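You operate a simulated robot arm through the tools that you are given. There is no shell and no other tool. Be economical: measure what you need, move in short steps, check, and stop when the job is done.

You are at the controls of a simulated robot arm. One attempt, no reset.

JOB
Clamp the green fence up to the open carton and drop the divider in.
Fine: orange knob tight again. Then pack the bottle that the order card names. Set down upright: what you pick out.

It is judged by the outcome, as a careful person would: the job done as asked, and still so three seconds after it is handed in. It fails if anything else is knocked over, pushed out of place, dropped, spilled or broken.

ROBOT AND FRAMES
A 7-joint arm with a two-finger parallel gripper, fixed in place. Base frame: the origin is at the foot of the arm, x ahead of it, y to its left, z up; the work surface is at about z = 850. Units: mm, degrees, N and s.
With the tool pointing down near the work surface it reaches from about 320 to 740 mm from the base axis. Its first joint turns from -115.0 to 115.0 degrees. Payload 3.91 kg.
Tool frame: the origin (TCP) lies between the finger pads and is the grasp point; the fingertips stand 30 mm ahead of it; z points along the fingers, y is the line along which they close. Largest opening 110 mm; finger width 20, thickness 10; the body of the gripper, 48 by 112 mm, starts 55 mm behind the TCP.
Orientation is that of the tool frame in the base frame, as a unit quaternion [w, x, y, z]. With the fingers straight down and closing along the base's y, the tool's x points along the base's -x, its y along +y and its z along -z.

CONTROLS
- The arm moves only by the tool drive_tool. Its argument "moves" is a list that holds one entry, the list of rows, each a list of 7 numbers: the turn, a rotation vector about the tool's x, y, z in degrees, then the shift along the tool's x, y, z in mm, then the closure, from 0 (fully open) to 1 (shut). In form: [[[ax, ay, az, x, y, z, gripper], ...]]. A call has 1 to 10 rows; each row is the pose to reach, as a shift and turn from the pose commanded when the call began, along the tool's axes at that moment. Rows are played at 5 a second. More than 50 mm and 8.6 degrees between two rows, or a gripper value outside its range, and nothing of the call is played. A pose out of reach is approached as far as the arm can. The call stops where the force on the tool passes 40 N (or 10 N more than at its start, if that is more) or the arm is blocked; 0.2 s more then pass. The fingers move at their own pace (about 108 mm/s each) and stop on an object; they squeeze with about 21 N. The grip force told is the motor's: it shows also when the fingers shut on nothing. Time passes only in rows, and 0.2 s behind the last, so rows that repeat a pose let the fingers close. The reply holds the time, the measured pose of the TCP, the force on the tool along the base axes, the opening and the grip force, in the units named above and with some noise, with the torque about the TCP (base axes, N m) and any sound that the robot's microphone picked up.
- Cameras (640 x 400 px; columns grow to the right, rows downward): "scene" is fixed at [401, -502.1, 1622.8]; the picture's right is [0.97, -0.26, 0.00], its down [-0.17, -0.63, -0.76] and it looks along [0.20, 0.73, -0.65] (base axes); focal length 328 px, centre (320, 200). "wrist" rides on the gripper at [72, 17, -103] in the tool frame; the picture's right is [-0.23, 0.97, 0.00], its down [-0.76, -0.18, -0.62] and it looks along [-0.61, -0.14, 0.78] (tool axes); focal length 222 px, centre (320, 200). There is no depth. A picture from a camera that has moved, and an enlarged one, comes with that camera's place and axes in the base frame and with its lens.
- snapshot(camera): a new picture of that camera. No time passes.
- slide_trunk(by): slides the trunk up (or, below 0, down) by that many mm; the arm rides with it, the base frame stays. It gives what a move gives, with no picture.
- inspect(camera, box): a new picture of the part [left, top, right, bottom] of that camera's present view, enlarged. No time passes.
- job_done(): hands the job in; it is judged then, once.

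Work in short steps. Places have to be worked out from the pictures, the camera data and where the tool is seen: move nearer, look again, correct. Check each grasp and each placing, and mend what went wrong. You have 120 turns and 76 pictures in all, those below and enlarged ones among them. Open the gripper and draw the arm clear of the work before you hand the job in, unless the task says otherwise; then end with one line.

The tools are called after "Emit:" by a JSON object that holds its "fn" and its "kwargs". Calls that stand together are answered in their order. drive_tool: Moves the arm, as the interface text tells. Its arguments: {"type":"object","properties":{"moves":{"type":"array","items":{"type":"array","items":{"type":"array","items":{"type":"number"}}}}},"required":["moves"]} The other tools are called the same way: slide_trunk (by) slides the trunk up or down; snapshot (camera) takes a picture; inspect (camera, box) takes an enlarged picture of a part of a camera's view; job_done () hands the job in.

At the start:

```text
t: 0.0
tool_pos: [421.1, 158.2, 1279.6]
tool_rot: [0.0, -0.001, 1.0, 0.0]
contact_force: [-0.5, -0.5, 0.6]
wrist_torque: [-0.04, -0.01, -0.01]
gripper_width: 109.9
gripper_force: 0.0
trunk travel left (down, up): [-825.0, 165.0]
```

scene: 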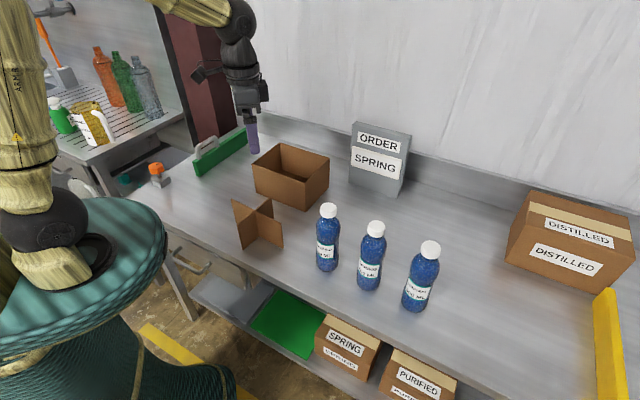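
wrist: 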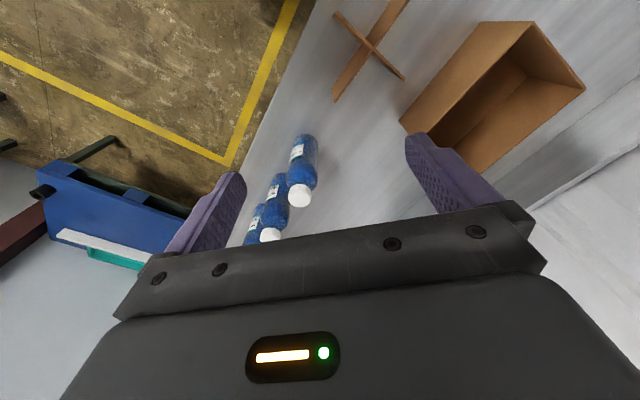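

The order card says SPRING. I'll look closer at the fence/knob/carton area and at the bottles' labels.

Emit:
{"fn": "inspect", "kwargs": {"camera": "scene", "box": [130, 110, 350, 250]}}

Emit:
{"fn": "inspect", "kwargs": {"camera": "scene", "box": [300, 190, 460, 320]}}

Emit:
{"fn": "inspect", "kwargs": {"camera": "scene", "box": [340, 110, 420, 200]}}

```text
2.86 times, centred on (240, 180) of scene
camera zoom: at [401.0, -502.1, 1622.8], right [0.97, -0.26, 0.0], down [-0.17, -0.63, -0.76], along [0.2, 0.73, -0.65], focal length 936 px, centre (549, 257)
```

zoom: 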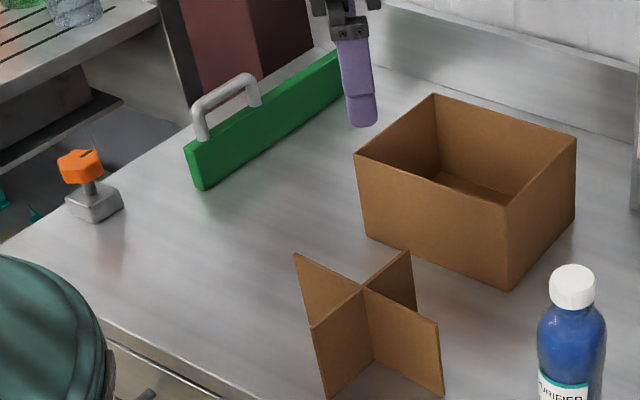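

```text
3.08 times, centred on (380, 255) of scene
camera zoom: at [401.0, -502.1, 1622.8], right [0.97, -0.26, 0.0], down [-0.17, -0.63, -0.76], along [0.2, 0.73, -0.65], focal length 1008 px, centre (135, 31)
```

zoom: 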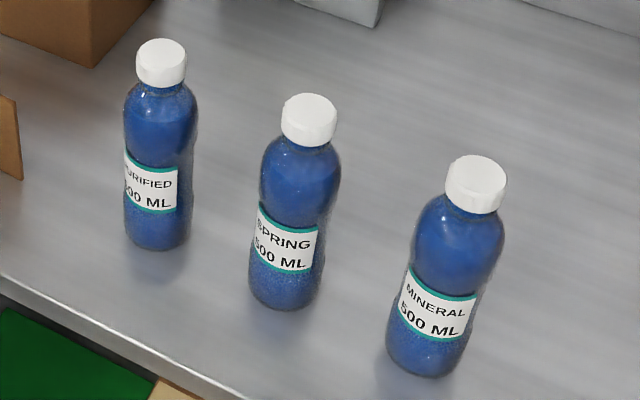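

```text
4.44 times, centred on (380, 155) of scene
camera zoom: at [401.0, -502.1, 1622.8], right [0.97, -0.26, 0.0], down [-0.17, -0.63, -0.76], along [0.2, 0.73, -0.65], focal length 1456 px, centre (53, 400)
```

zoom: 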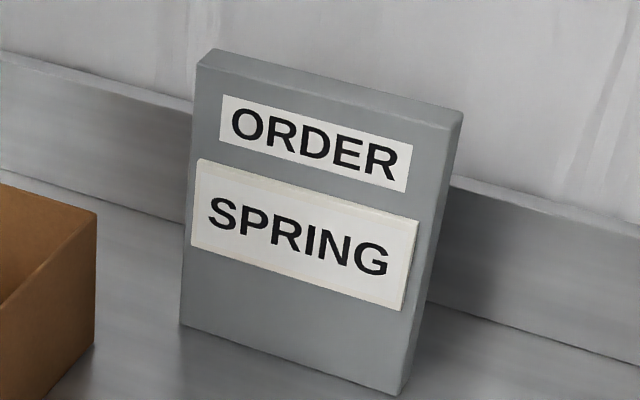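

Middle bottle is SPRING. Estimates: knob ≈(75,610), fence from ≈(215,627) to (430,790), carton corner ≈(424,463), divider centre ≈(400,245). I'll swing the arm left to view the knob and fence with the wrist camera.

Emit:
{"fn": "drive_tool", "kwargs": {"moves": [[[0, 0, -8, 33, 27, 13, 0], [0, 0, -16, 66, 54, 26, 0], [0, 0, -24, 99, 82, 39, 0], [0, 0, -32, 132, 109, 52, 0], [0, 0, -40, 165, 136, 65, 0], [0, 0, -48, 198, 163, 78, 0], [0, 0, -56, 231, 190, 91, 0], [0, 0, -64, 264, 217, 104, 0], [0, 0, -72, 297, 245, 117, 0], [0, 0, -80, 330, 272, 130, 0]]]}}

Emit:
{"fn": "snapshot", "kwargs": {"camera": "wrist"}}

Emit:
{"fn": "snapshot", "kwargs": {"camera": "scene"}}

```text
t: 2.2
tool_pos: [89.0, 435.6, 1145.2]
tool_rot: [0.0, -0.643, 0.766, 0.001]
contact_force: [-0.4, 1.7, 0.5]
wrist_torque: [-0.09, 0.01, 0.03]
gripper_width: 110.0
gripper_force: 0.1
trunk travel left (down, up): [-825.0, 165.0]
```

```text
70 pictures are left
camera wrist: at [60.7, 365.9, 1249.6], right [-0.92, 0.39, 0.0], down [0.31, 0.72, 0.62], along [0.24, 0.57, -0.78], focal length 222 px, centre (320, 200)
```

wrist: 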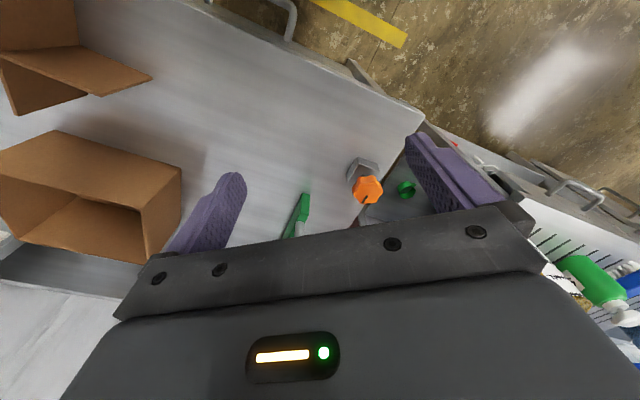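

```text
69 pictures are left
```

scene: 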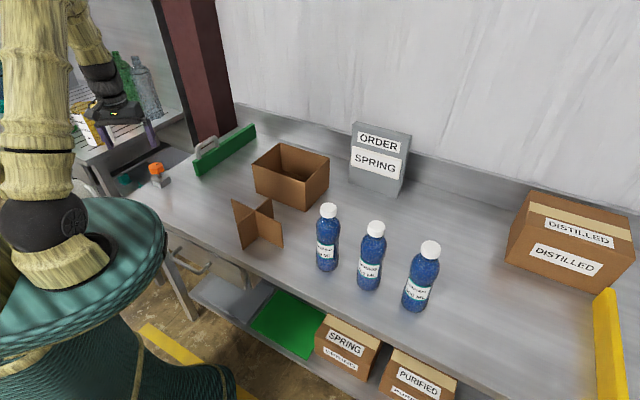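

Knob centre triangulates to about (75,611,~930). Enlarge to see knob and fence details.

Emit:
{"fn": "inspect", "kwargs": {"camera": "wrist", "box": [260, 130, 440, 250]}}

Emit:
{"fn": "inspect", "kwargs": {"camera": "scene", "box": [140, 115, 270, 195]}}

```text
3.33 times, centred on (350, 190) of wrist
camera zoom: at [60.7, 365.9, 1249.6], right [-0.92, 0.39, 0.0], down [0.31, 0.72, 0.62], along [0.24, 0.57, -0.78], focal length 740 px, centre (220, 233)
```

zoom: 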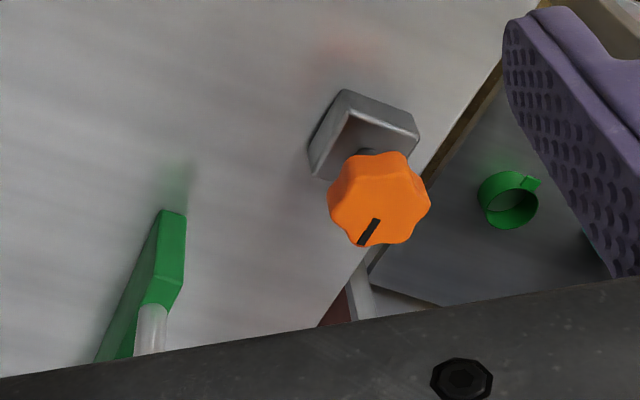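

```text
4.92 times, centred on (205, 155) of scene
camera zoom: at [401.0, -502.1, 1622.8], right [0.97, -0.26, 0.0], down [-0.17, -0.63, -0.76], along [0.2, 0.73, -0.65], focal length 1613 px, centre (886, 422)
```

zoom: 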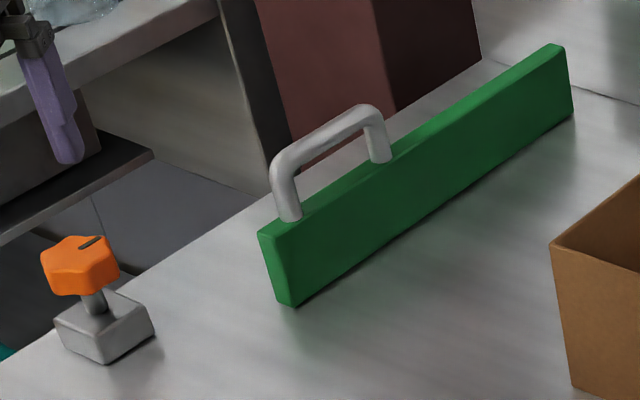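

Knob centre is about (73,628), its body around z≈908, ~60 mm across. I'll move above it, staying ~50 mm clear, and look.

Emit:
{"fn": "drive_tool", "kwargs": {"moves": [[[0, 0, 0, -37, 10, 29, 0], [0, 0, 0, -74, 20, 58, 0], [0, 0, 0, -111, 30, 87, 0], [0, 0, 0, -148, 40, 116, 0], [0, 0, 0, -186, 49, 140, 0]]]}}

Emit:
{"fn": "snapshot", "kwargs": {"camera": "wrist"}}

Emit:
{"fn": "inspect", "kwargs": {"camera": "scene", "box": [90, 100, 250, 200]}}

```text
t: 3.4
tool_pos: [75.8, 622.8, 1010.1]
tool_rot: [-0.001, -0.643, 0.766, -0.001]
contact_force: [-0.7, -0.2, 1.2]
wrist_torque: [0.01, -0.01, -0.02]
gripper_width: 110.1
gripper_force: 0.1
trunk travel left (down, up): [-825.0, 165.0]
```

```text
66 pictures are left
camera wrist: at [47.1, 554.6, 1113.0], right [-0.92, 0.39, 0.0], down [0.31, 0.72, 0.62], along [0.25, 0.57, -0.78], focal length 222 px, centre (320, 200)
```

wrist: 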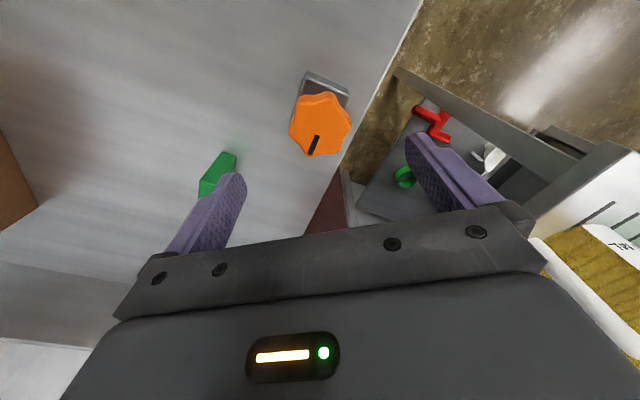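

```text
4.00 times, centred on (170, 150) of scene
camera zoom: at [401.0, -502.1, 1622.8], right [0.97, -0.26, 0.0], down [-0.17, -0.63, -0.76], along [0.2, 0.73, -0.65], focal length 1310 px, centre (920, 400)
```

zoom: 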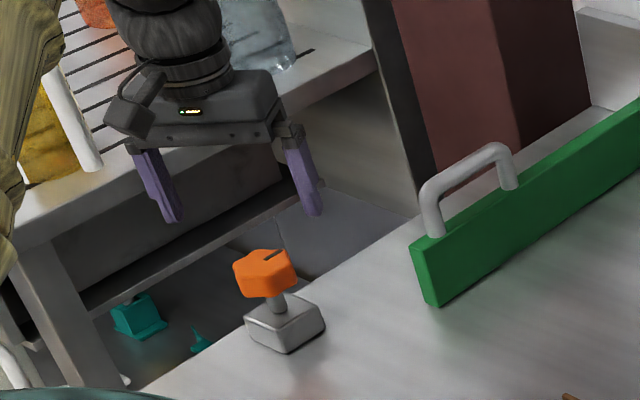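

Triangulated knob top centre ≈(74,619,918); tool is well centred. Descend open fingers around the knob to TCP z≈915.

Emit:
{"fn": "drive_tool", "kwargs": {"moves": [[[0, 0, 0, 1, 0, 30, 0], [0, 0, 0, 2, 1, 60, 0], [0, 0, 0, 2, 1, 80, 0], [0, 0, 0, 2, 1, 93, 0]]]}}

Emit:
{"fn": "snapshot", "kwargs": {"camera": "wrist"}}

Emit:
{"fn": "inspect", "kwargs": {"camera": "scene", "box": [90, 110, 234, 200]}}

```text
t: 4.4
tool_pos: [74.9, 622.9, 917.4]
tool_rot: [0.0, -0.643, 0.766, 0.001]
contact_force: [0.5, 0.4, -0.7]
wrist_torque: [0.03, -0.01, -0.01]
gripper_width: 110.0
gripper_force: 0.1
trunk travel left (down, up): [-825.0, 165.0]
```

```text
64 pictures are left
camera wrist: at [45.5, 552.5, 1020.2], right [-0.92, 0.39, 0.0], down [0.31, 0.72, 0.62], along [0.24, 0.57, -0.78], focal length 222 px, centre (320, 200)
```

wrist: 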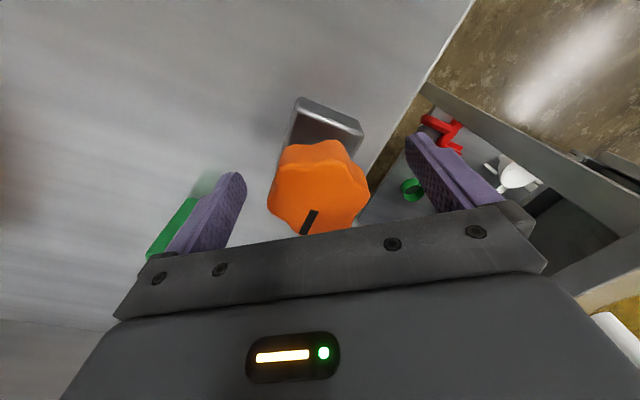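

```text
4.44 times, centred on (162, 155) of scene
camera zoom: at [401.0, -502.1, 1622.8], right [0.97, -0.26, 0.0], down [-0.17, -0.63, -0.76], along [0.2, 0.73, -0.65], focal length 1456 px, centre (1022, 400)
```

zoom: 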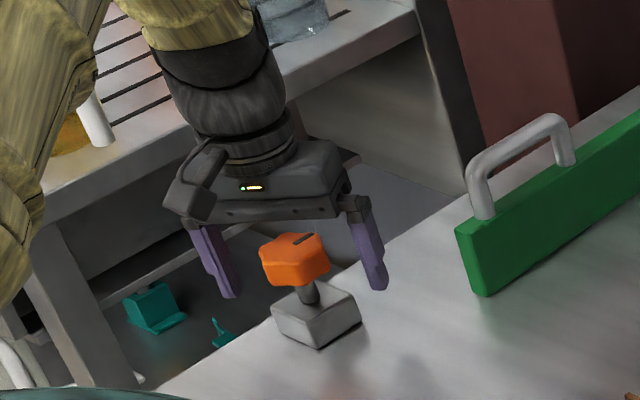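

Check knob geometry more precisely with an enlargement.

Emit:
{"fn": "inspect", "kwargs": {"camera": "wrist", "box": [220, 80, 420, 240]}}

```text
2.50 times, centred on (320, 160) of wrist
camera zoom: at [45.5, 552.5, 1020.2], right [-0.92, 0.39, 0.0], down [0.31, 0.72, 0.62], along [0.24, 0.57, -0.78], focal length 555 px, centre (320, 300)
```

zoom: 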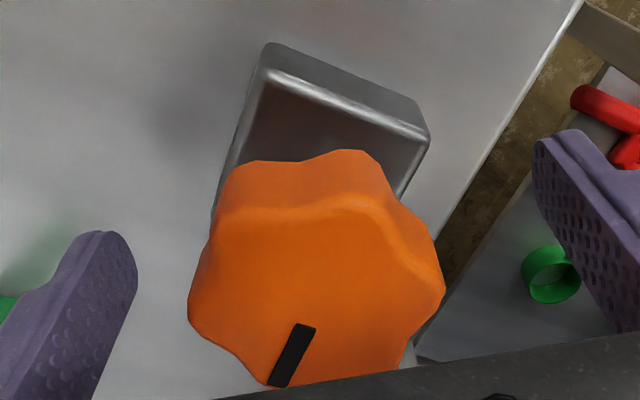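

Knob top centre ≈(74,620,~925): centred between fingers. Close on it.

Emit:
{"fn": "drive_tool", "kwargs": {"moves": [[[0, 0, 0, 0, 0, 2, 0.3], [0, 0, 0, 0, 0, 3, 0.6], [0, 0, 0, 0, 0, 3, 1], [0, 0, 0, 0, 0, 3, 1]]]}}

```text
t: 5.4
tool_pos: [75.2, 621.5, 913.5]
tool_rot: [0.001, -0.642, 0.766, 0.001]
contact_force: [2.2, 2.2, 6.6]
wrist_torque: [-0.89, 0.01, -0.02]
gripper_width: 52.6
gripper_force: 44.7
trunk travel left (down, up): [-825.0, 165.0]
```

Gripped (52.6 mm). Turn counter-clockwise (tool −z) in small steps to loosen, watching torque and sound.

Emit:
{"fn": "drive_tool", "kwargs": {"moves": [[[0, 0, -6, 0, 0, 0, 1], [0, 0, -12, 0, 0, 0, 1], [0, 0, -18, 0, 0, 0, 1], [0, 0, -24, 0, 0, 0, 1], [0, 0, -30, 0, 0, 0, 1]]]}}

```text
t: 6.6
tool_pos: [73.0, 621.3, 913.6]
tool_rot: [-0.001, 0.82, -0.573, -0.001]
contact_force: [-3.3, 5.8, 12.2]
wrist_torque: [-1.11, -0.35, 0.0]
gripper_width: 52.9
gripper_force: 44.7
trunk travel left (down, up): [-825.0, 165.0]
```

It turned without z torque; check whether the knob followed.

Emit:
{"fn": "inspect", "kwargs": {"camera": "scene", "box": [90, 110, 234, 200]}}

Emit:
{"fn": "inspect", "kwargs": {"camera": "wrist", "box": [220, 80, 420, 240]}}

```text
4.44 times, centred on (162, 155) of scene
camera zoom: at [401.0, -502.1, 1622.8], right [0.97, -0.26, 0.0], down [-0.17, -0.63, -0.76], along [0.2, 0.73, -0.65], focal length 1456 px, centre (1022, 400)
```

zoom: 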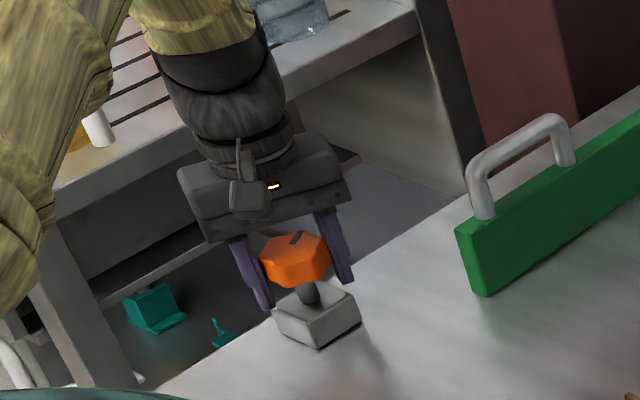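

```text
2.50 times, centred on (320, 160) of wrist
camera zoom: at [82.9, 546.4, 1017.5], right [-0.99, -0.12, 0.0], down [-0.09, 0.78, 0.62], along [-0.08, 0.62, -0.78], focal length 555 px, centre (320, 300)
```

zoom: 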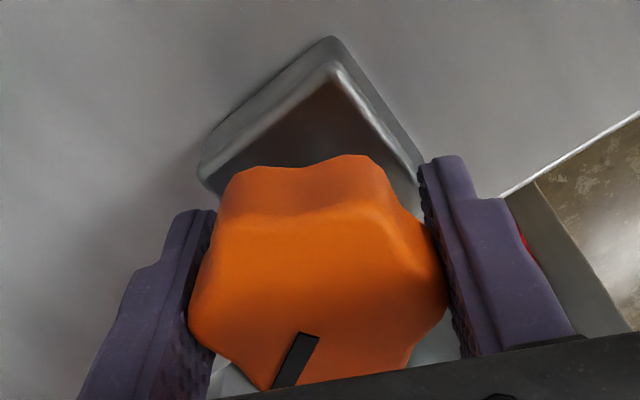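

The knob follows. Continue counter-clockwise.

Emit:
{"fn": "drive_tool", "kwargs": {"moves": [[[0, 0, -7, 0, 0, 0, 1], [0, 0, -14, 0, 0, 0, 1], [0, 0, -21, 0, 0, 0, 1], [0, 0, -28, 0, 0, 0, 1], [0, 0, -35, 0, 0, 0, 1], [0, 0, -42, 0, 0, 0, 1], [0, 0, -49, 0, 0, 0, 1], [0, 0, -56, 0, 0, 0, 1], [0, 0, -63, 0, 0, 0, 1]]]}}

Emit:
{"fn": "inspect", "kwargs": {"camera": "scene", "box": [90, 110, 234, 200]}}

```text
t: 8.6
tool_pos: [72.1, 618.7, 915.1]
tool_rot: [0.0, 0.998, -0.06, 0.0]
contact_force: [-18.0, -7.3, 10.6]
wrist_torque: [0.5, 0.44, -0.04]
gripper_width: 52.5
gripper_force: 44.7
trunk travel left (down, up): [-825.0, 165.0]
```

```text
4.44 times, centred on (162, 155) of scene
camera zoom: at [401.0, -502.1, 1622.8], right [0.97, -0.26, 0.0], down [-0.17, -0.63, -0.76], along [0.2, 0.73, -0.65], focal length 1456 px, centre (1022, 400)
```

zoom: 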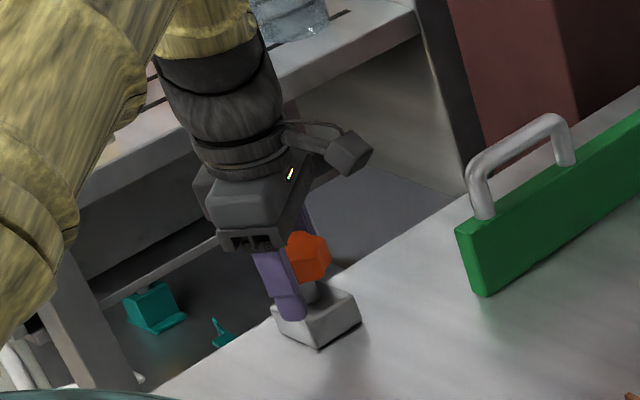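

93° turned with no stop yet. Continue another ~45°.

Emit:
{"fn": "drive_tool", "kwargs": {"moves": [[[0, 0, -7, 0, 0, 0, 1], [0, 0, -14, 0, 0, 0, 1], [0, 0, -21, 0, 0, 0, 1], [0, 0, -28, 0, 0, 0, 1], [0, 0, -35, 0, 0, 0, 1], [0, 0, -42, 0, 0, 0, 1]]]}}

Emit:
{"fn": "inspect", "kwargs": {"camera": "wrist", "box": [220, 80, 420, 240]}}

```text
t: 10.0
tool_pos: [78.4, 621.6, 914.7]
tool_rot: [-0.001, 0.954, 0.3, 0.002]
contact_force: [0.4, -5.8, 5.3]
wrist_torque: [0.34, -0.26, -0.68]
gripper_width: 53.3
gripper_force: 45.3
trunk travel left (down, up): [-825.0, 165.0]
```

```text
2.50 times, centred on (320, 160) of wrist
camera zoom: at [146.8, 647.4, 1018.4], right [0.37, -0.93, 0.0], down [-0.73, -0.29, 0.62], along [-0.58, -0.23, -0.79], focal length 555 px, centre (320, 300)
```

zoom: 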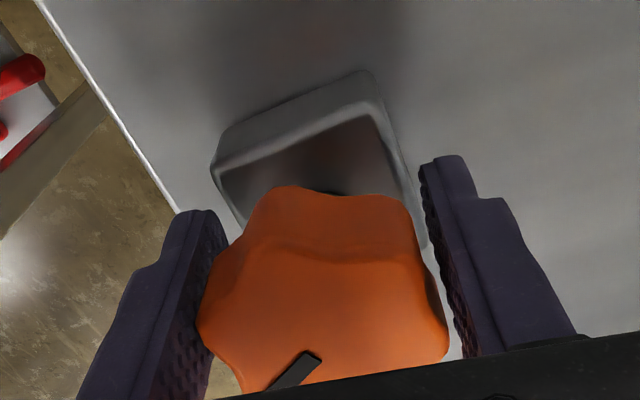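

z-torque −0.68 and the knob slipped slightly against the fingers: loosening stop reached at ~120°. Release and lift, leaving the knob loose.

Emit:
{"fn": "drive_tool", "kwargs": {"moves": [[[0, 0, 0, 0, 0, 0, 0.5], [0, 0, 0, 0, 0, 0, 0], [0, 0, 0, 0, 0, 0, 0], [0, 0, 0, 0, 0, -40, 0], [0, 0, 0, 0, 0, -80, 0], [0, 0, 0, 0, 0, -120, 0], [0, 0, 0, 0, 0, -150, 0]]]}}

Emit:
{"fn": "inspect", "kwargs": {"camera": "scene", "box": [90, 110, 234, 200]}}

```text
t: 11.6
tool_pos: [72.1, 620.9, 1064.6]
tool_rot: [0.0, 0.954, 0.301, -0.001]
contact_force: [0.1, -0.7, -0.5]
wrist_torque: [0.03, -0.01, 0.04]
gripper_width: 109.9
gripper_force: 0.0
trunk travel left (down, up): [-825.0, 165.0]
```

```text
4.44 times, centred on (162, 155) of scene
camera zoom: at [401.0, -502.1, 1622.8], right [0.97, -0.26, 0.0], down [-0.17, -0.63, -0.76], along [0.2, 0.73, -0.65], focal length 1456 px, centre (1022, 400)
```

zoom: 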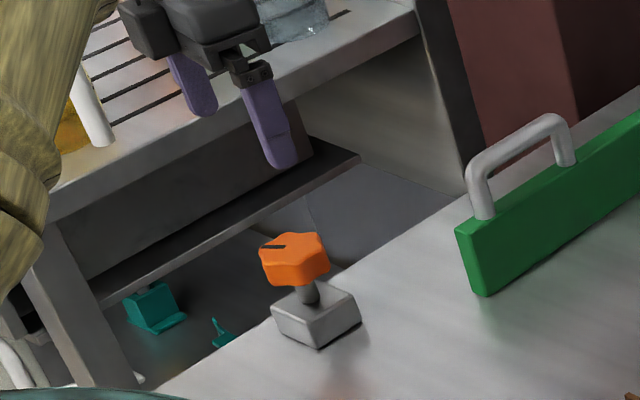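

Mark clearly moved. Now rotate back toward neutral and move to a viewing spot near the fence handle.

Emit:
{"fn": "drive_tool", "kwargs": {"moves": [[[0, 0, 8.4, 13, 9, 0, 0], [0, 0, 16.8, 26, 18, 0, 0], [0, 0, 25.2, 39, 27, 0, 0], [0, 0, 33.6, 52, 36, 0, 0], [0, 0, 42, 65, 45, 0, 0], [0, 0, 50.4, 78, 54, 0, 0], [0, 0, 58.8, 91, 63, 0, 0], [0, 0, 67.2, 104, 73, 0, 0], [0, 0, 75.6, 118, 82, 0, 0], [0, 0, 84, 131, 91, 0, 0]]]}}

Emit:
{"fn": "drive_tool", "kwargs": {"moves": [[[0, 0, 5, 0, 0, 0, 0], [0, 0, 10, 0, 0, 0, 0], [0, 0, 15, 0, 0, 0, 0]]]}}

Emit:
{"fn": "snapshot", "kwargs": {"camera": "wrist"}}

```text
t: 13.8
tool_pos: [234.5, 623.2, 1064.1]
tool_rot: [0.0, 0.909, -0.417, 0.0]
contact_force: [0.3, -0.2, -0.5]
wrist_torque: [-0.01, -0.03, -0.02]
gripper_width: 110.1
gripper_force: 0.0
trunk travel left (down, up): [-825.0, 165.0]
```

```text
t: 14.6
tool_pos: [233.6, 622.6, 1064.1]
tool_rot: [0.0, 0.848, -0.53, 0.0]
contact_force: [-0.2, -0.6, -0.2]
wrist_torque: [0.02, -0.01, 0.01]
gripper_width: 110.1
gripper_force: 0.0
trunk travel left (down, up): [-825.0, 165.0]
```

```text
56 pictures are left
camera wrist: at [250.2, 549.4, 1167.1], right [-0.97, -0.22, 0.0], down [-0.17, 0.76, 0.62], along [-0.14, 0.61, -0.78], focal length 222 px, centre (320, 200)
```

wrist: 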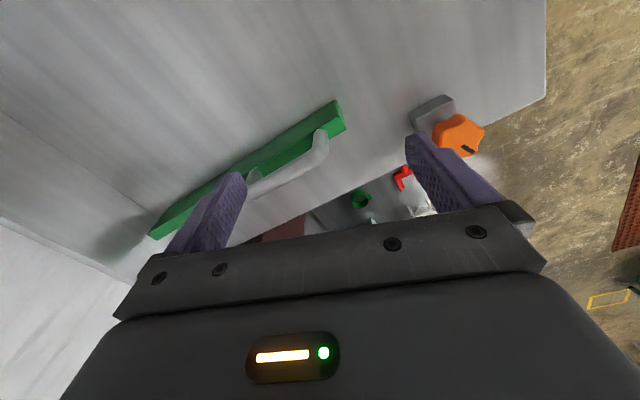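

I need another ~72° to align finger closing perpendicular to the rail. Rotate and move toward the handle, then look.

Emit:
{"fn": "drive_tool", "kwargs": {"moves": [[[0, 0, 8, -3, -3, 0, 0], [0, 0, 16, -6, -6, 0, 0], [0, 0, 24, -10, -10, 0, 0], [0, 0, 32, -13, -13, 0, 0], [0, 0, 40, -17, -17, 0, 0], [0, 0, 48, -20, -20, 0, 0], [0, 0, 56, -24, -24, 5, 0], [0, 0, 64, -27, -27, 10, 0], [0, 0, 72, -30, -30, 15, 0]]]}}

Emit:
{"fn": "snapshot", "kwargs": {"camera": "wrist"}}

Emit:
{"fn": "inspect", "kwargs": {"camera": "scene", "box": [130, 80, 290, 180]}}

```text
t: 16.6
tool_pos: [249.5, 661.4, 1048.5]
tool_rot: [-0.001, -0.372, 0.928, 0.0]
contact_force: [0.3, 0.7, 0.9]
wrist_torque: [0.03, 0.02, -0.05]
gripper_width: 110.4
gripper_force: 0.0
trunk travel left (down, up): [-825.0, 165.0]
```

```text
55 pictures are left
camera wrist: at [186.2, 622.5, 1151.7], right [-0.51, 0.86, 0.0], down [0.67, 0.4, 0.62], along [0.54, 0.32, -0.78], focal length 222 px, centre (320, 200)
```

wrist: 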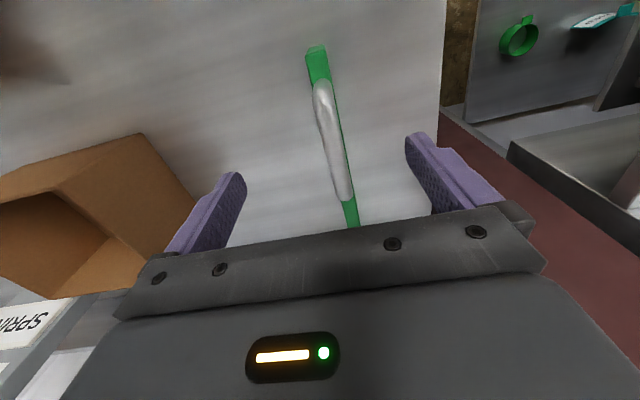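

```text
4.00 times, centred on (210, 130) of scene
camera zoom: at [401.0, -502.1, 1622.8], right [0.97, -0.26, 0.0], down [-0.17, -0.63, -0.76], along [0.2, 0.73, -0.65], focal length 1310 px, centre (760, 480)
```

zoom: 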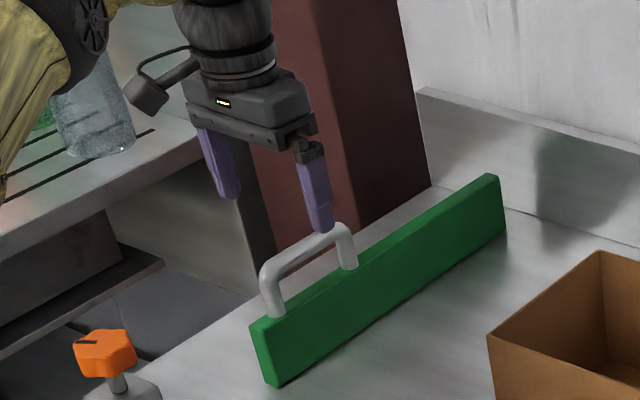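

Rail runs (221,645)→(290,717) at z≈965; the fingers are already perpendicular to it. Lower over its middle (255,681).

Emit:
{"fn": "drive_tool", "kwargs": {"moves": [[[0, 0, 0, -9, 5, 25, 0], [0, 0, 0, -18, 11, 50, 0], [0, 0, 0, -18, 11, 70, 0], [0, 0, 0, -18, 11, 84, 0], [0, 0, 0, -18, 11, 84, 0]]]}}

Emit:
{"fn": "snapshot", "kwargs": {"camera": "wrist"}}

Emit:
{"fn": "inspect", "kwargs": {"camera": "scene", "box": [130, 80, 290, 180]}}

```text
t: 17.8
tool_pos: [251.9, 672.0, 964.4]
tool_rot: [0.0, -0.375, 0.927, -0.001]
contact_force: [-0.4, -0.4, -0.5]
wrist_torque: [-0.02, 0.02, 0.0]
gripper_width: 110.0
gripper_force: 0.0
out of reach, approached as far as the arm can: row 2, 3, 4, 5
trunk travel left (down, up): [-825.0, 165.0]
```

```text
53 pictures are left
camera wrist: at [188.2, 632.3, 1068.2], right [-0.51, 0.86, 0.0], down [0.67, 0.4, 0.62], along [0.54, 0.32, -0.78], focal length 222 px, centre (320, 200)
```

wrist: 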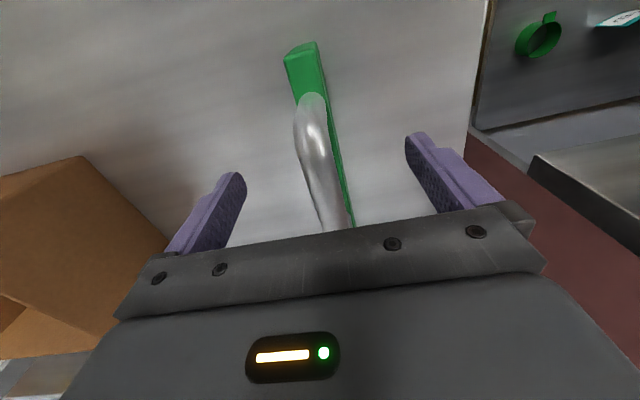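

```text
4.00 times, centred on (210, 130) of scene
camera zoom: at [401.0, -502.1, 1622.8], right [0.97, -0.26, 0.0], down [-0.17, -0.63, -0.76], along [0.2, 0.73, -0.65], focal length 1310 px, centre (760, 480)
```

zoom: 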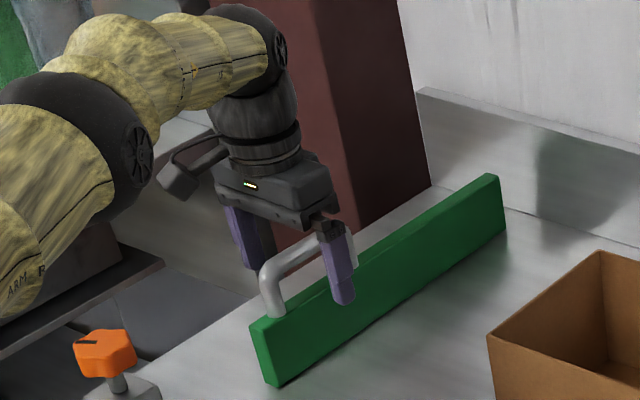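

The rail lies between the fingers at the TCP. Close on it.

Emit:
{"fn": "drive_tool", "kwargs": {"moves": [[[0, 0, 0, 4, 0, 0, 0.5], [0, 0, 0, 4, 0, 0, 0.9], [0, 0, 0, 4, 0, 0, 1], [0, 0, 0, 4, 0, 0, 1]]]}}

```text
t: 18.8
tool_pos: [247.3, 668.4, 966.4]
tool_rot: [0.0, -0.375, 0.927, 0.0]
contact_force: [-0.3, 1.0, 1.4]
wrist_torque: [-0.15, 0.18, 0.89]
gripper_width: 17.7
gripper_force: 45.0
trunk travel left (down, up): [-825.0, 165.0]
```

Rail gripped (17.7 mm). Pull gently toward the carton (−tool y) and watch the force.

Emit:
{"fn": "drive_tool", "kwargs": {"moves": [[[0, 0, 0, 0, -5, 0, 1], [0, 0, 0, 0, -10, 0, 1], [0, 0, 0, 0, -20, 0, 1], [0, 0, 0, 0, -30, 0, 1], [0, 0, 0, 0, -40, 0, 1]]]}}

Emit:
{"fn": "snapshot", "kwargs": {"camera": "scene"}}

```text
t: 20.0
tool_pos: [275.2, 640.9, 963.6]
tool_rot: [0.0, -0.375, 0.927, 0.0]
contact_force: [2.7, 4.2, 2.6]
wrist_torque: [0.26, 0.14, 0.74]
gripper_width: 17.5
gripper_force: 44.8
trunk travel left (down, up): [-825.0, 165.0]
```

```text
51 pictures are left
```

scene: 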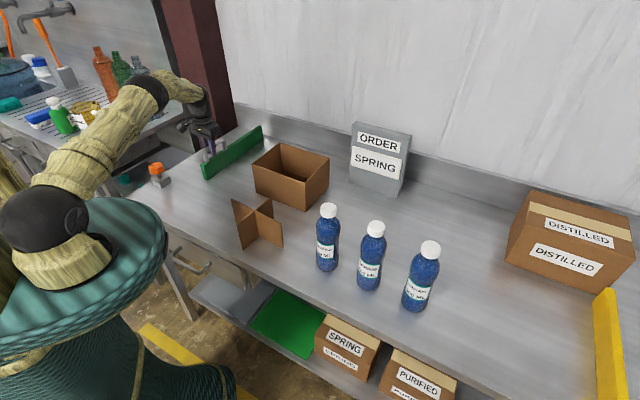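

Fence slides easily. Pull another 150 mm, then re-check the gap (an inner finger can't fit between at the end, so the last bit will be pushed from outside).

Emit:
{"fn": "drive_tool", "kwargs": {"moves": [[[0, 0, 0, 0, -15, 0, 1], [0, 0, 0, 0, -30, 0, 1], [0, 0, 0, 0, -45, 0, 1], [0, 0, 0, 0, -60, 0, 1], [0, 0, 0, 0, -75, 0, 1], [0, 0, 0, 0, -90, 0, 1], [0, 0, 0, 0, -105, 0, 1], [0, 0, 0, 0, -120, 0, 1], [0, 0, 0, 0, -135, 0, 1], [0, 0, 0, 0, -150, 0, 1]]]}}

Emit:
{"fn": "inspect", "kwargs": {"camera": "scene", "box": [170, 90, 370, 220]}}

Emit:
{"fn": "snapshot", "kwargs": {"camera": "wrist"}}

```text
t: 22.2
tool_pos: [380.5, 536.1, 965.7]
tool_rot: [0.0, -0.375, 0.927, 0.0]
contact_force: [16.9, 21.1, 0.7]
wrist_torque: [-0.43, 0.27, 0.75]
gripper_width: 17.5
gripper_force: 45.4
trunk travel left (down, up): [-825.0, 165.0]
```

```text
3.08 times, centred on (270, 155) of scene
camera zoom: at [401.0, -502.1, 1622.8], right [0.97, -0.26, 0.0], down [-0.17, -0.63, -0.76], along [0.2, 0.73, -0.65], focal length 1008 px, centre (474, 338)
```

zoom: 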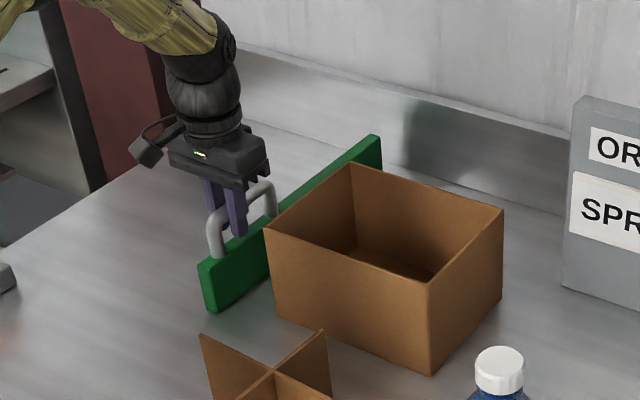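

```text
49 pictures are left
camera wrist: at [316.5, 497.0, 1068.5], right [-0.51, 0.86, 0.0], down [0.67, 0.4, 0.62], along [0.54, 0.32, -0.78], focal length 222 px, centre (320, 200)
```

wrist: 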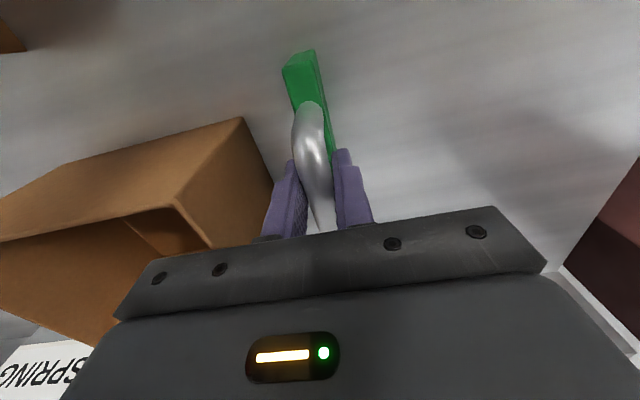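

The fence slides along exactly (0.707,−0.707). Estimated fence-carton gap ≈65–70 mm. Pull 35 mm more with a lateral correction, leaving room for the finger.

Emit:
{"fn": "drive_tool", "kwargs": {"moves": [[[0, 0, 0, -3, -5, 0, 1], [0, 0, 0, -3.5, -15, 0, 1], [0, 0, 0, -3.7, -25, 0, 1], [0, 0, 0, -4, -35, 0, 1]]]}}

Emit:
{"fn": "inspect", "kwargs": {"camera": "scene", "box": [200, 110, 320, 210]}}

Emit:
{"fn": "snapshot", "kwargs": {"camera": "wrist"}}

```text
t: 23.2
tool_pos: [407.6, 507.2, 965.9]
tool_rot: [-0.003, -0.374, 0.927, -0.002]
contact_force: [4.4, 4.4, -3.6]
wrist_torque: [0.04, 0.3, 1.03]
gripper_width: 17.4
gripper_force: 44.7
trunk travel left (down, up): [-825.0, 165.0]
```

```text
4.00 times, centred on (260, 160) of scene
camera zoom: at [401.0, -502.1, 1622.8], right [0.97, -0.26, 0.0], down [-0.17, -0.63, -0.76], along [0.2, 0.73, -0.65], focal length 1310 px, centre (560, 360)
```

zoom: 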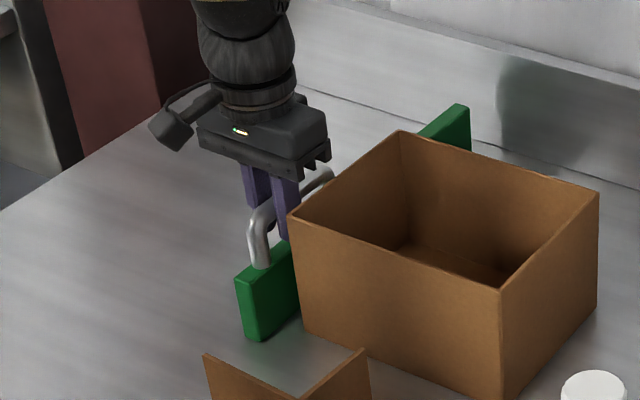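

```text
47 pictures are left
camera wrist: at [344.7, 469.4, 1068.9], right [-0.51, 0.86, 0.0], down [0.67, 0.4, 0.62], along [0.53, 0.32, -0.78], focal length 222 px, centre (320, 200)
```

wrist: 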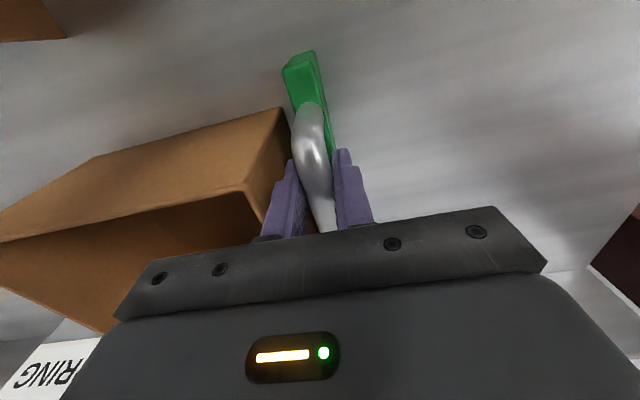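

Gap left ≈25–30 mm. Open slightly, lift off the rail, step outward 30 mm, close and come down on the rail's outer side to push the rest.

Emit:
{"fn": "drive_tool", "kwargs": {"moves": [[[0, 0, 0, 0, 0, 0, 0.75], [0, 0, 0, 0, 0, 0, 0.75], [0, 0, 0, 0, 0, -20, 0.75], [0, 0, 0, 0, 0, -40, 0.75], [0, 0, 0, 0, 0, -60, 0.75], [0, 0, 0, 0, 15, -65, 1], [0, 0, 0, 0, 31, -65, 1], [0, 0, 0, 0, 31, -50, 1]]]}}

Emit:
{"fn": "snapshot", "kwargs": {"camera": "wrist"}}

Emit:
{"fn": "inspect", "kwargs": {"camera": "scene", "box": [200, 110, 320, 210]}}

```text
t: 25.0
tool_pos: [386.5, 532.3, 1017.6]
tool_rot: [0.0, -0.375, 0.927, 0.0]
contact_force: [0.8, 1.4, 0.0]
wrist_torque: [-0.03, 0.0, 0.0]
gripper_width: 0.3
gripper_force: 21.2
trunk travel left (down, up): [-825.0, 165.0]
```

```text
46 pictures are left
camera wrist: at [322.8, 492.7, 1120.3], right [-0.51, 0.86, 0.0], down [0.67, 0.4, 0.62], along [0.53, 0.32, -0.78], focal length 222 px, centre (320, 200)
```

wrist: 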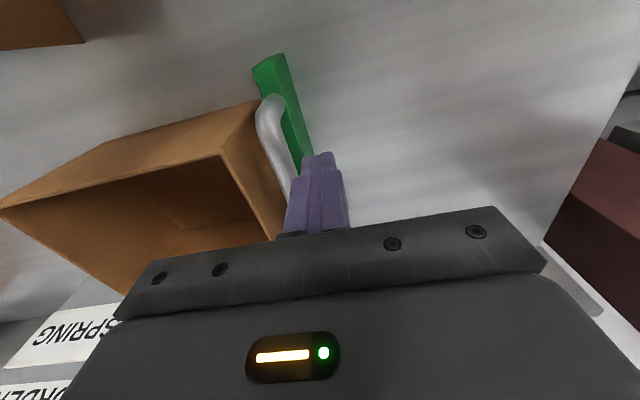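

```text
4.00 times, centred on (260, 160) of scene
camera zoom: at [401.0, -502.1, 1622.8], right [0.97, -0.26, 0.0], down [-0.17, -0.63, -0.76], along [0.2, 0.73, -0.65], focal length 1310 px, centre (560, 360)
```

zoom: 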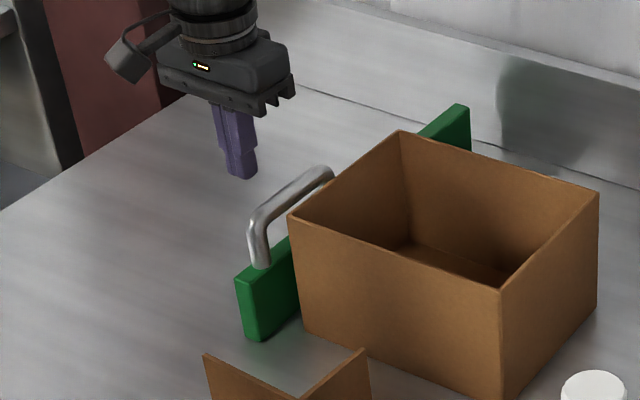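

Clear of the rail. Descend beside it and push about 30 mm (first ~14 mm is free travel).

Emit:
{"fn": "drive_tool", "kwargs": {"moves": [[[0, 0, 0, 0, 0, 20, 1], [0, 0, 0, 0, 0, 40, 1], [0, 0, 0, 0, 0, 54, 1], [0, 0, 0, 0, -8, 54, 1], [0, 0, 0, 0, -14, 54, 1], [0, 0, 0, 0, -20, 54, 1], [0, 0, 0, -0.5, -25, 54, 1], [0, 0, 0, -0.5, -30, 54, 1]]]}}

Emit:
{"fn": "snapshot", "kwargs": {"camera": "wrist"}}

Emit:
{"fn": "inspect", "kwargs": {"camera": "scene", "box": [220, 130, 300, 200]}}

```text
t: 26.8
tool_pos: [409.1, 510.8, 961.5]
tool_rot: [0.0, -0.374, 0.928, -0.001]
contact_force: [0.4, 0.2, -0.1]
wrist_torque: [0.01, 0.03, 0.01]
gripper_width: 0.0
gripper_force: 21.0
trunk travel left (down, up): [-825.0, 165.0]
```

```text
44 pictures are left
camera wrist: at [344.8, 471.2, 1064.6], right [-0.51, 0.86, 0.0], down [0.67, 0.4, 0.62], along [0.54, 0.32, -0.78], focal length 222 px, centre (320, 200)
```

wrist: 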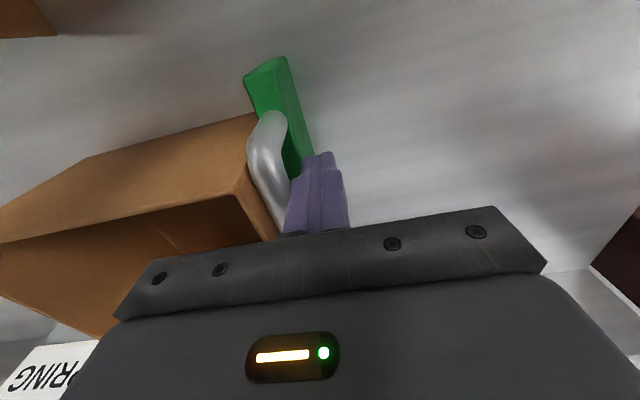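

```text
5.71 times, centred on (260, 165) of scene
camera zoom: at [401.0, -502.1, 1622.8], right [0.97, -0.26, 0.0], down [-0.17, -0.63, -0.76], along [0.2, 0.73, -0.65], focal length 1872 px, centre (663, 400)
```

zoom: 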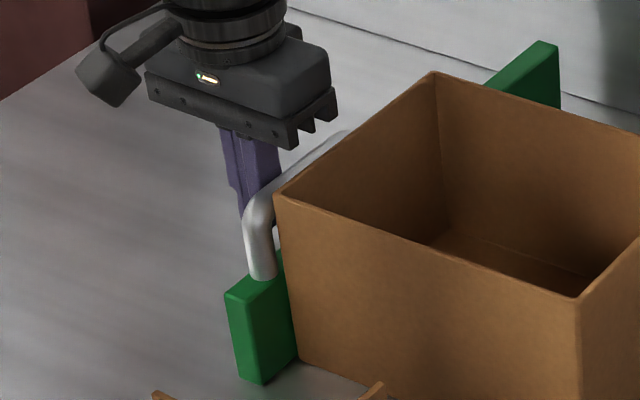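

Remaining gap is ≈5 mm by the picture. Push in small steps watching force.

Emit:
{"fn": "drive_tool", "kwargs": {"moves": [[[0, 0, 0, 0, -1, 0, 1], [0, 0, 0, 0, -2, 0, 1], [0, 0, 0, 0, -3, 0, 1], [0, 0, 0, 0, -4, 0, 1]]]}}

Emit:
{"fn": "inspect", "kwargs": {"camera": "scene", "box": [230, 160, 278, 202]}}

Emit:
{"fn": "inspect", "kwargs": {"camera": "wrist", "box": [210, 40, 350, 140]}}

```text
t: 27.8
tool_pos: [408.4, 510.9, 961.7]
tool_rot: [-0.001, -0.374, 0.927, 0.0]
contact_force: [-1.9, 1.9, -0.8]
wrist_torque: [-0.01, 0.03, 0.0]
gripper_width: 0.2
gripper_force: 21.3
trunk travel left (down, up): [-825.0, 165.0]
```

```text
9.52 times, centred on (254, 181) of scene
camera zoom: at [401.0, -502.1, 1622.8], right [0.97, -0.26, 0.0], down [-0.17, -0.63, -0.76], along [0.2, 0.73, -0.65], focal length 3120 px, centre (949, 381)
```

zoom: 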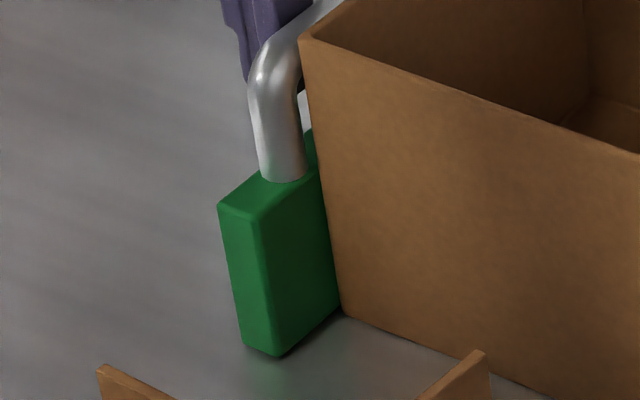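

```text
4.00 times, centred on (280, 90) of wrist
camera zoom: at [344.6, 470.6, 1064.9], right [-0.51, 0.86, 0.0], down [0.67, 0.4, 0.62], along [0.53, 0.32, -0.78], focal length 888 px, centre (480, 640)
```

zoom: 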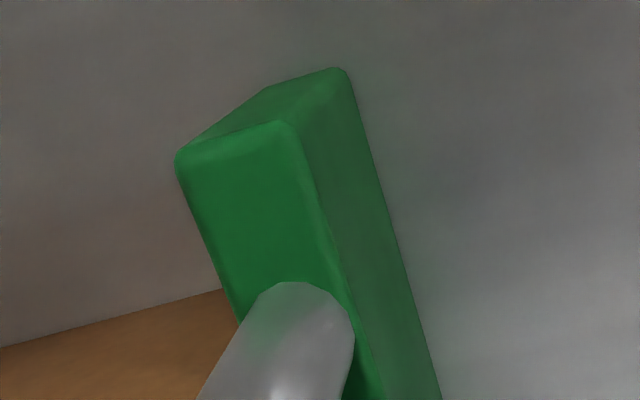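

No movement and ~2.7 N resistance: likely contact already. Push 4 mm more to see whether force builds (carton must not move).

Emit:
{"fn": "drive_tool", "kwargs": {"moves": [[[0, 0, 0, 0, -2, 0, 1], [0, 0, 0, 0, -4, 0, 1], [0, 0, 0, 0, -4, 0, 1]]]}}

Emit:
{"fn": "inspect", "kwargs": {"camera": "scene", "box": [230, 160, 278, 202]}}

```text
t: 28.6
tool_pos: [412.1, 506.5, 962.9]
tool_rot: [0.0, -0.374, 0.927, 0.0]
contact_force: [-2.2, 2.7, -1.1]
wrist_torque: [0.01, -0.02, 0.03]
gripper_width: 0.2
gripper_force: 21.2
trunk travel left (down, up): [-825.0, 165.0]
```

```text
9.52 times, centred on (254, 181) of scene
camera zoom: at [401.0, -502.1, 1622.8], right [0.97, -0.26, 0.0], down [-0.17, -0.63, -0.76], along [0.2, 0.73, -0.65], focal length 3120 px, centre (949, 381)
```

zoom: 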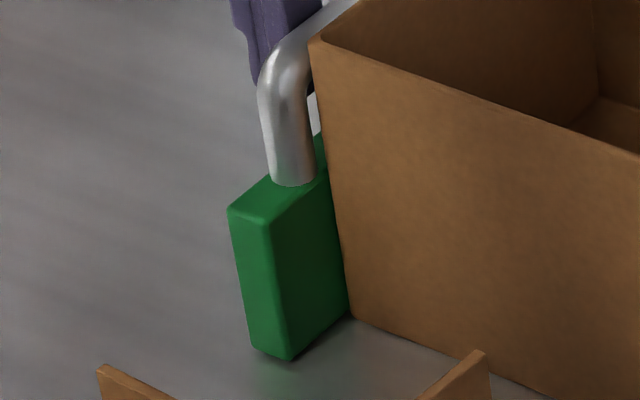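

Fence is in contact (carton nudged by ~3 mm at most). Back off, lift, and head to the knob, rotating counter-clockwise for the tightening stroke.

Emit:
{"fn": "drive_tool", "kwargs": {"moves": [[[0, 0, 0, 0, 8, 0, 1], [0, 0, 0, 0, 20, 0, 1], [0, 0, 0, 0, 25, -40, 1], [0, 0, 0, 0, 25, -80, 1], [0, 0, 0, 0, 25, -120, 1]]]}}

Emit:
{"fn": "drive_tool", "kwargs": {"moves": [[[0, 0, -8, 15, 23, 0, 0.5], [0, 0, -16, 31, 47, 0, 0], [0, 0, -24, 46, 70, 0, 0], [0, 0, -32, 62, 94, 0, 0], [0, 0, -40, 77, 117, 0, 0], [0, 0, -48, 93, 140, 0, 0], [0, 0, -56, 108, 164, 0, 0], [0, 0, -64, 124, 187, 0, 0], [0, 0, -72, 139, 210, 0, 0], [0, 0, -80, 155, 234, 0, 0]]]}}

```text
t: 29.8
tool_pos: [394.1, 522.5, 1083.7]
tool_rot: [0.0, -0.375, 0.927, -0.001]
contact_force: [0.2, 0.1, -0.3]
wrist_torque: [0.02, -0.01, -0.01]
gripper_width: 0.1
gripper_force: 21.1
trunk travel left (down, up): [-825.0, 165.0]
```

```text
t: 32.0
tool_pos: [119.7, 585.5, 1083.0]
tool_rot: [0.001, 0.883, -0.469, 0.0]
contact_force: [0.3, 1.2, 0.0]
wrist_torque: [0.03, -0.01, -0.02]
gripper_width: 110.2
gripper_force: 0.0
trunk travel left (down, up): [-825.0, 165.0]
```

Continue rotating 76° and centre over the knob at (74,620), z≈1010.

Emit:
{"fn": "drive_tool", "kwargs": {"moves": [[[0, 0, -8, -5, 2, 0, 0], [0, 0, -16, -11, 4, 0, 0], [0, 0, -24, -16, 6, 0, 0], [0, 0, -32, -22, 8, 10, 0], [0, 0, -40, -28, 10, 20, 0], [0, 0, -48, -34, 12, 30, 0], [0, 0, -56, -40, 14, 40, 0], [0, 0, -64, -46, 16, 50, 0], [0, 0, -71, -51, 17, 60, 0], [0, 0, -76, -55, 18, 70, 0]]]}}

Emit:
{"fn": "inspect", "kwargs": {"camera": "scene", "box": [90, 110, 234, 200]}}

Emit:
{"fn": "snapshot", "kwargs": {"camera": "wrist"}}

```text
t: 34.2
tool_pos: [74.6, 619.7, 1011.3]
tool_rot: [0.0, 0.985, 0.175, -0.001]
contact_force: [0.5, 0.5, -0.3]
wrist_torque: [0.01, -0.01, 0.01]
gripper_width: 110.0
gripper_force: 0.0
trunk travel left (down, up): [-825.0, 165.0]
```

```text
4.44 times, centred on (162, 155) of scene
camera zoom: at [401.0, -502.1, 1622.8], right [0.97, -0.26, 0.0], down [-0.17, -0.63, -0.76], along [0.2, 0.73, -0.65], focal length 1456 px, centre (1022, 400)
```

zoom: 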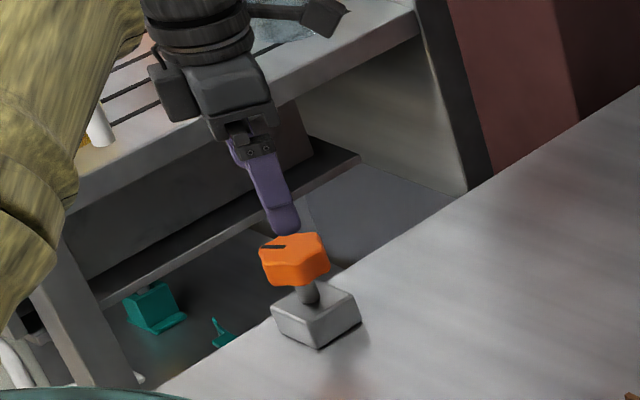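

```text
38 pictures are left
camera wrist: at [147.6, 628.0, 1114.9], right [0.12, -0.99, 0.0], down [-0.78, -0.09, 0.62], along [-0.62, -0.08, -0.78], focal length 222 px, centre (320, 200)
```

wrist: 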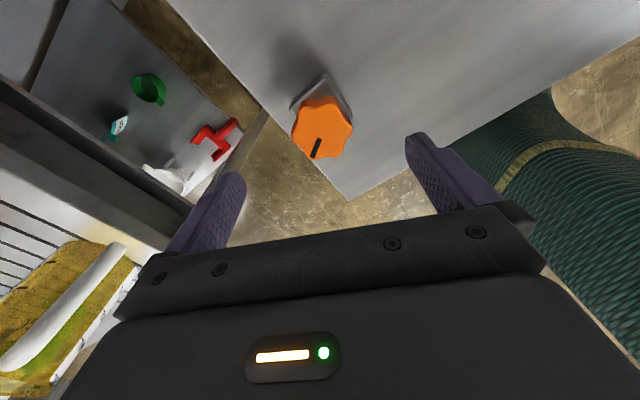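

Knob sits centred with the same lobe fit as the first grip. Descend and close.

Emit:
{"fn": "drive_tool", "kwargs": {"moves": [[[0, 0, 0, 0, 0, 35, 0], [0, 0, 0, 0, 0, 70, 0], [0, 0, 0, 0, 0, 97, 0], [0, 0, 0, 0, 0, 97, 0.4], [0, 0, 0, 0, 0, 97, 0.8], [0, 0, 0, 0, 0, 97, 1], [0, 0, 0, 0, 0, 97, 1]]]}}

Emit:
{"fn": "drive_tool", "kwargs": {"moves": [[[0, 0, 7, 0, 0, 0, 1], [0, 0, 14, 0, 0, 0, 1], [0, 0, 21, 0, 0, 0, 1], [0, 0, 28, 0, 0, 0, 1], [0, 0, 35, 0, 0, 0, 1], [0, 0, 42, 0, 0, 0, 1], [0, 0, 49, 0, 0, 0, 1], [0, 0, 56, 0, 0, 0, 1], [0, 0, 63, 0, 0, 0, 1]]]}}

```text
t: 35.8
tool_pos: [74.7, 619.4, 915.7]
tool_rot: [0.0, 0.985, 0.174, 0.0]
contact_force: [1.5, -14.3, -4.3]
wrist_torque: [0.27, -0.56, -0.18]
gripper_width: 52.8
gripper_force: 44.8
trunk travel left (down, up): [-825.0, 165.0]
```

```text
t: 37.8
tool_pos: [74.7, 618.9, 916.1]
tool_rot: [0.0, 0.93, -0.369, 0.0]
contact_force: [2.7, -16.7, -4.7]
wrist_torque: [0.5, -0.09, -0.01]
gripper_width: 52.9
gripper_force: 45.1
trunk travel left (down, up): [-825.0, 165.0]
```

Turned 63° clockwise freely. Continue toward tight, watching for z-torque.

Emit:
{"fn": "drive_tool", "kwargs": {"moves": [[[0, 0, 7, 0, 0, 0, 1], [0, 0, 14, 0, 0, 0, 1], [0, 0, 21, 0, 0, 0, 1], [0, 0, 28, 0, 0, 0, 1], [0, 0, 35, 0, 0, 0, 1], [0, 0, 42, 0, 0, 0, 1], [0, 0, 49, 0, 0, 0, 1]]]}}

Emit:
{"fn": "drive_tool", "kwargs": {"moves": [[[0, 0, 4, 0, 0, 0, 1], [0, 0, 8, 0, 0, 0, 1], [0, 0, 12, 0, 0, 0, 1]]]}}

Emit:
{"fn": "inspect", "kwargs": {"camera": "wrist", "box": [220, 80, 420, 240]}}

```text
t: 39.4
tool_pos: [75.4, 617.8, 915.6]
tool_rot: [-0.001, -0.694, 0.72, 0.0]
contact_force: [-0.4, -19.7, -5.7]
wrist_torque: [0.97, -0.58, 0.02]
gripper_width: 52.7
gripper_force: 45.2
trunk travel left (down, up): [-825.0, 165.0]
```

```text
t: 40.2
tool_pos: [74.0, 619.1, 915.2]
tool_rot: [0.0, -0.616, 0.788, 0.001]
contact_force: [-0.8, -10.9, -6.7]
wrist_torque: [-0.22, -0.31, 1.36]
gripper_width: 53.0
gripper_force: 45.2
trunk travel left (down, up): [-825.0, 165.0]
```

```text
2.50 times, centred on (320, 160) of wrist
camera zoom: at [41.0, 552.1, 1018.5], right [-0.89, 0.46, 0.0], down [0.36, 0.7, 0.62], along [0.28, 0.56, -0.78], focal length 555 px, centre (320, 300)
```

zoom: 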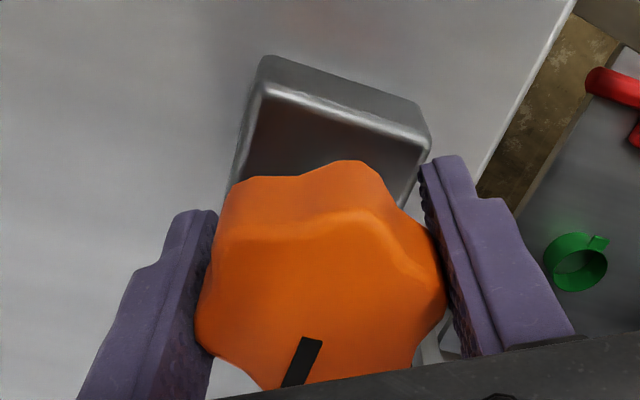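

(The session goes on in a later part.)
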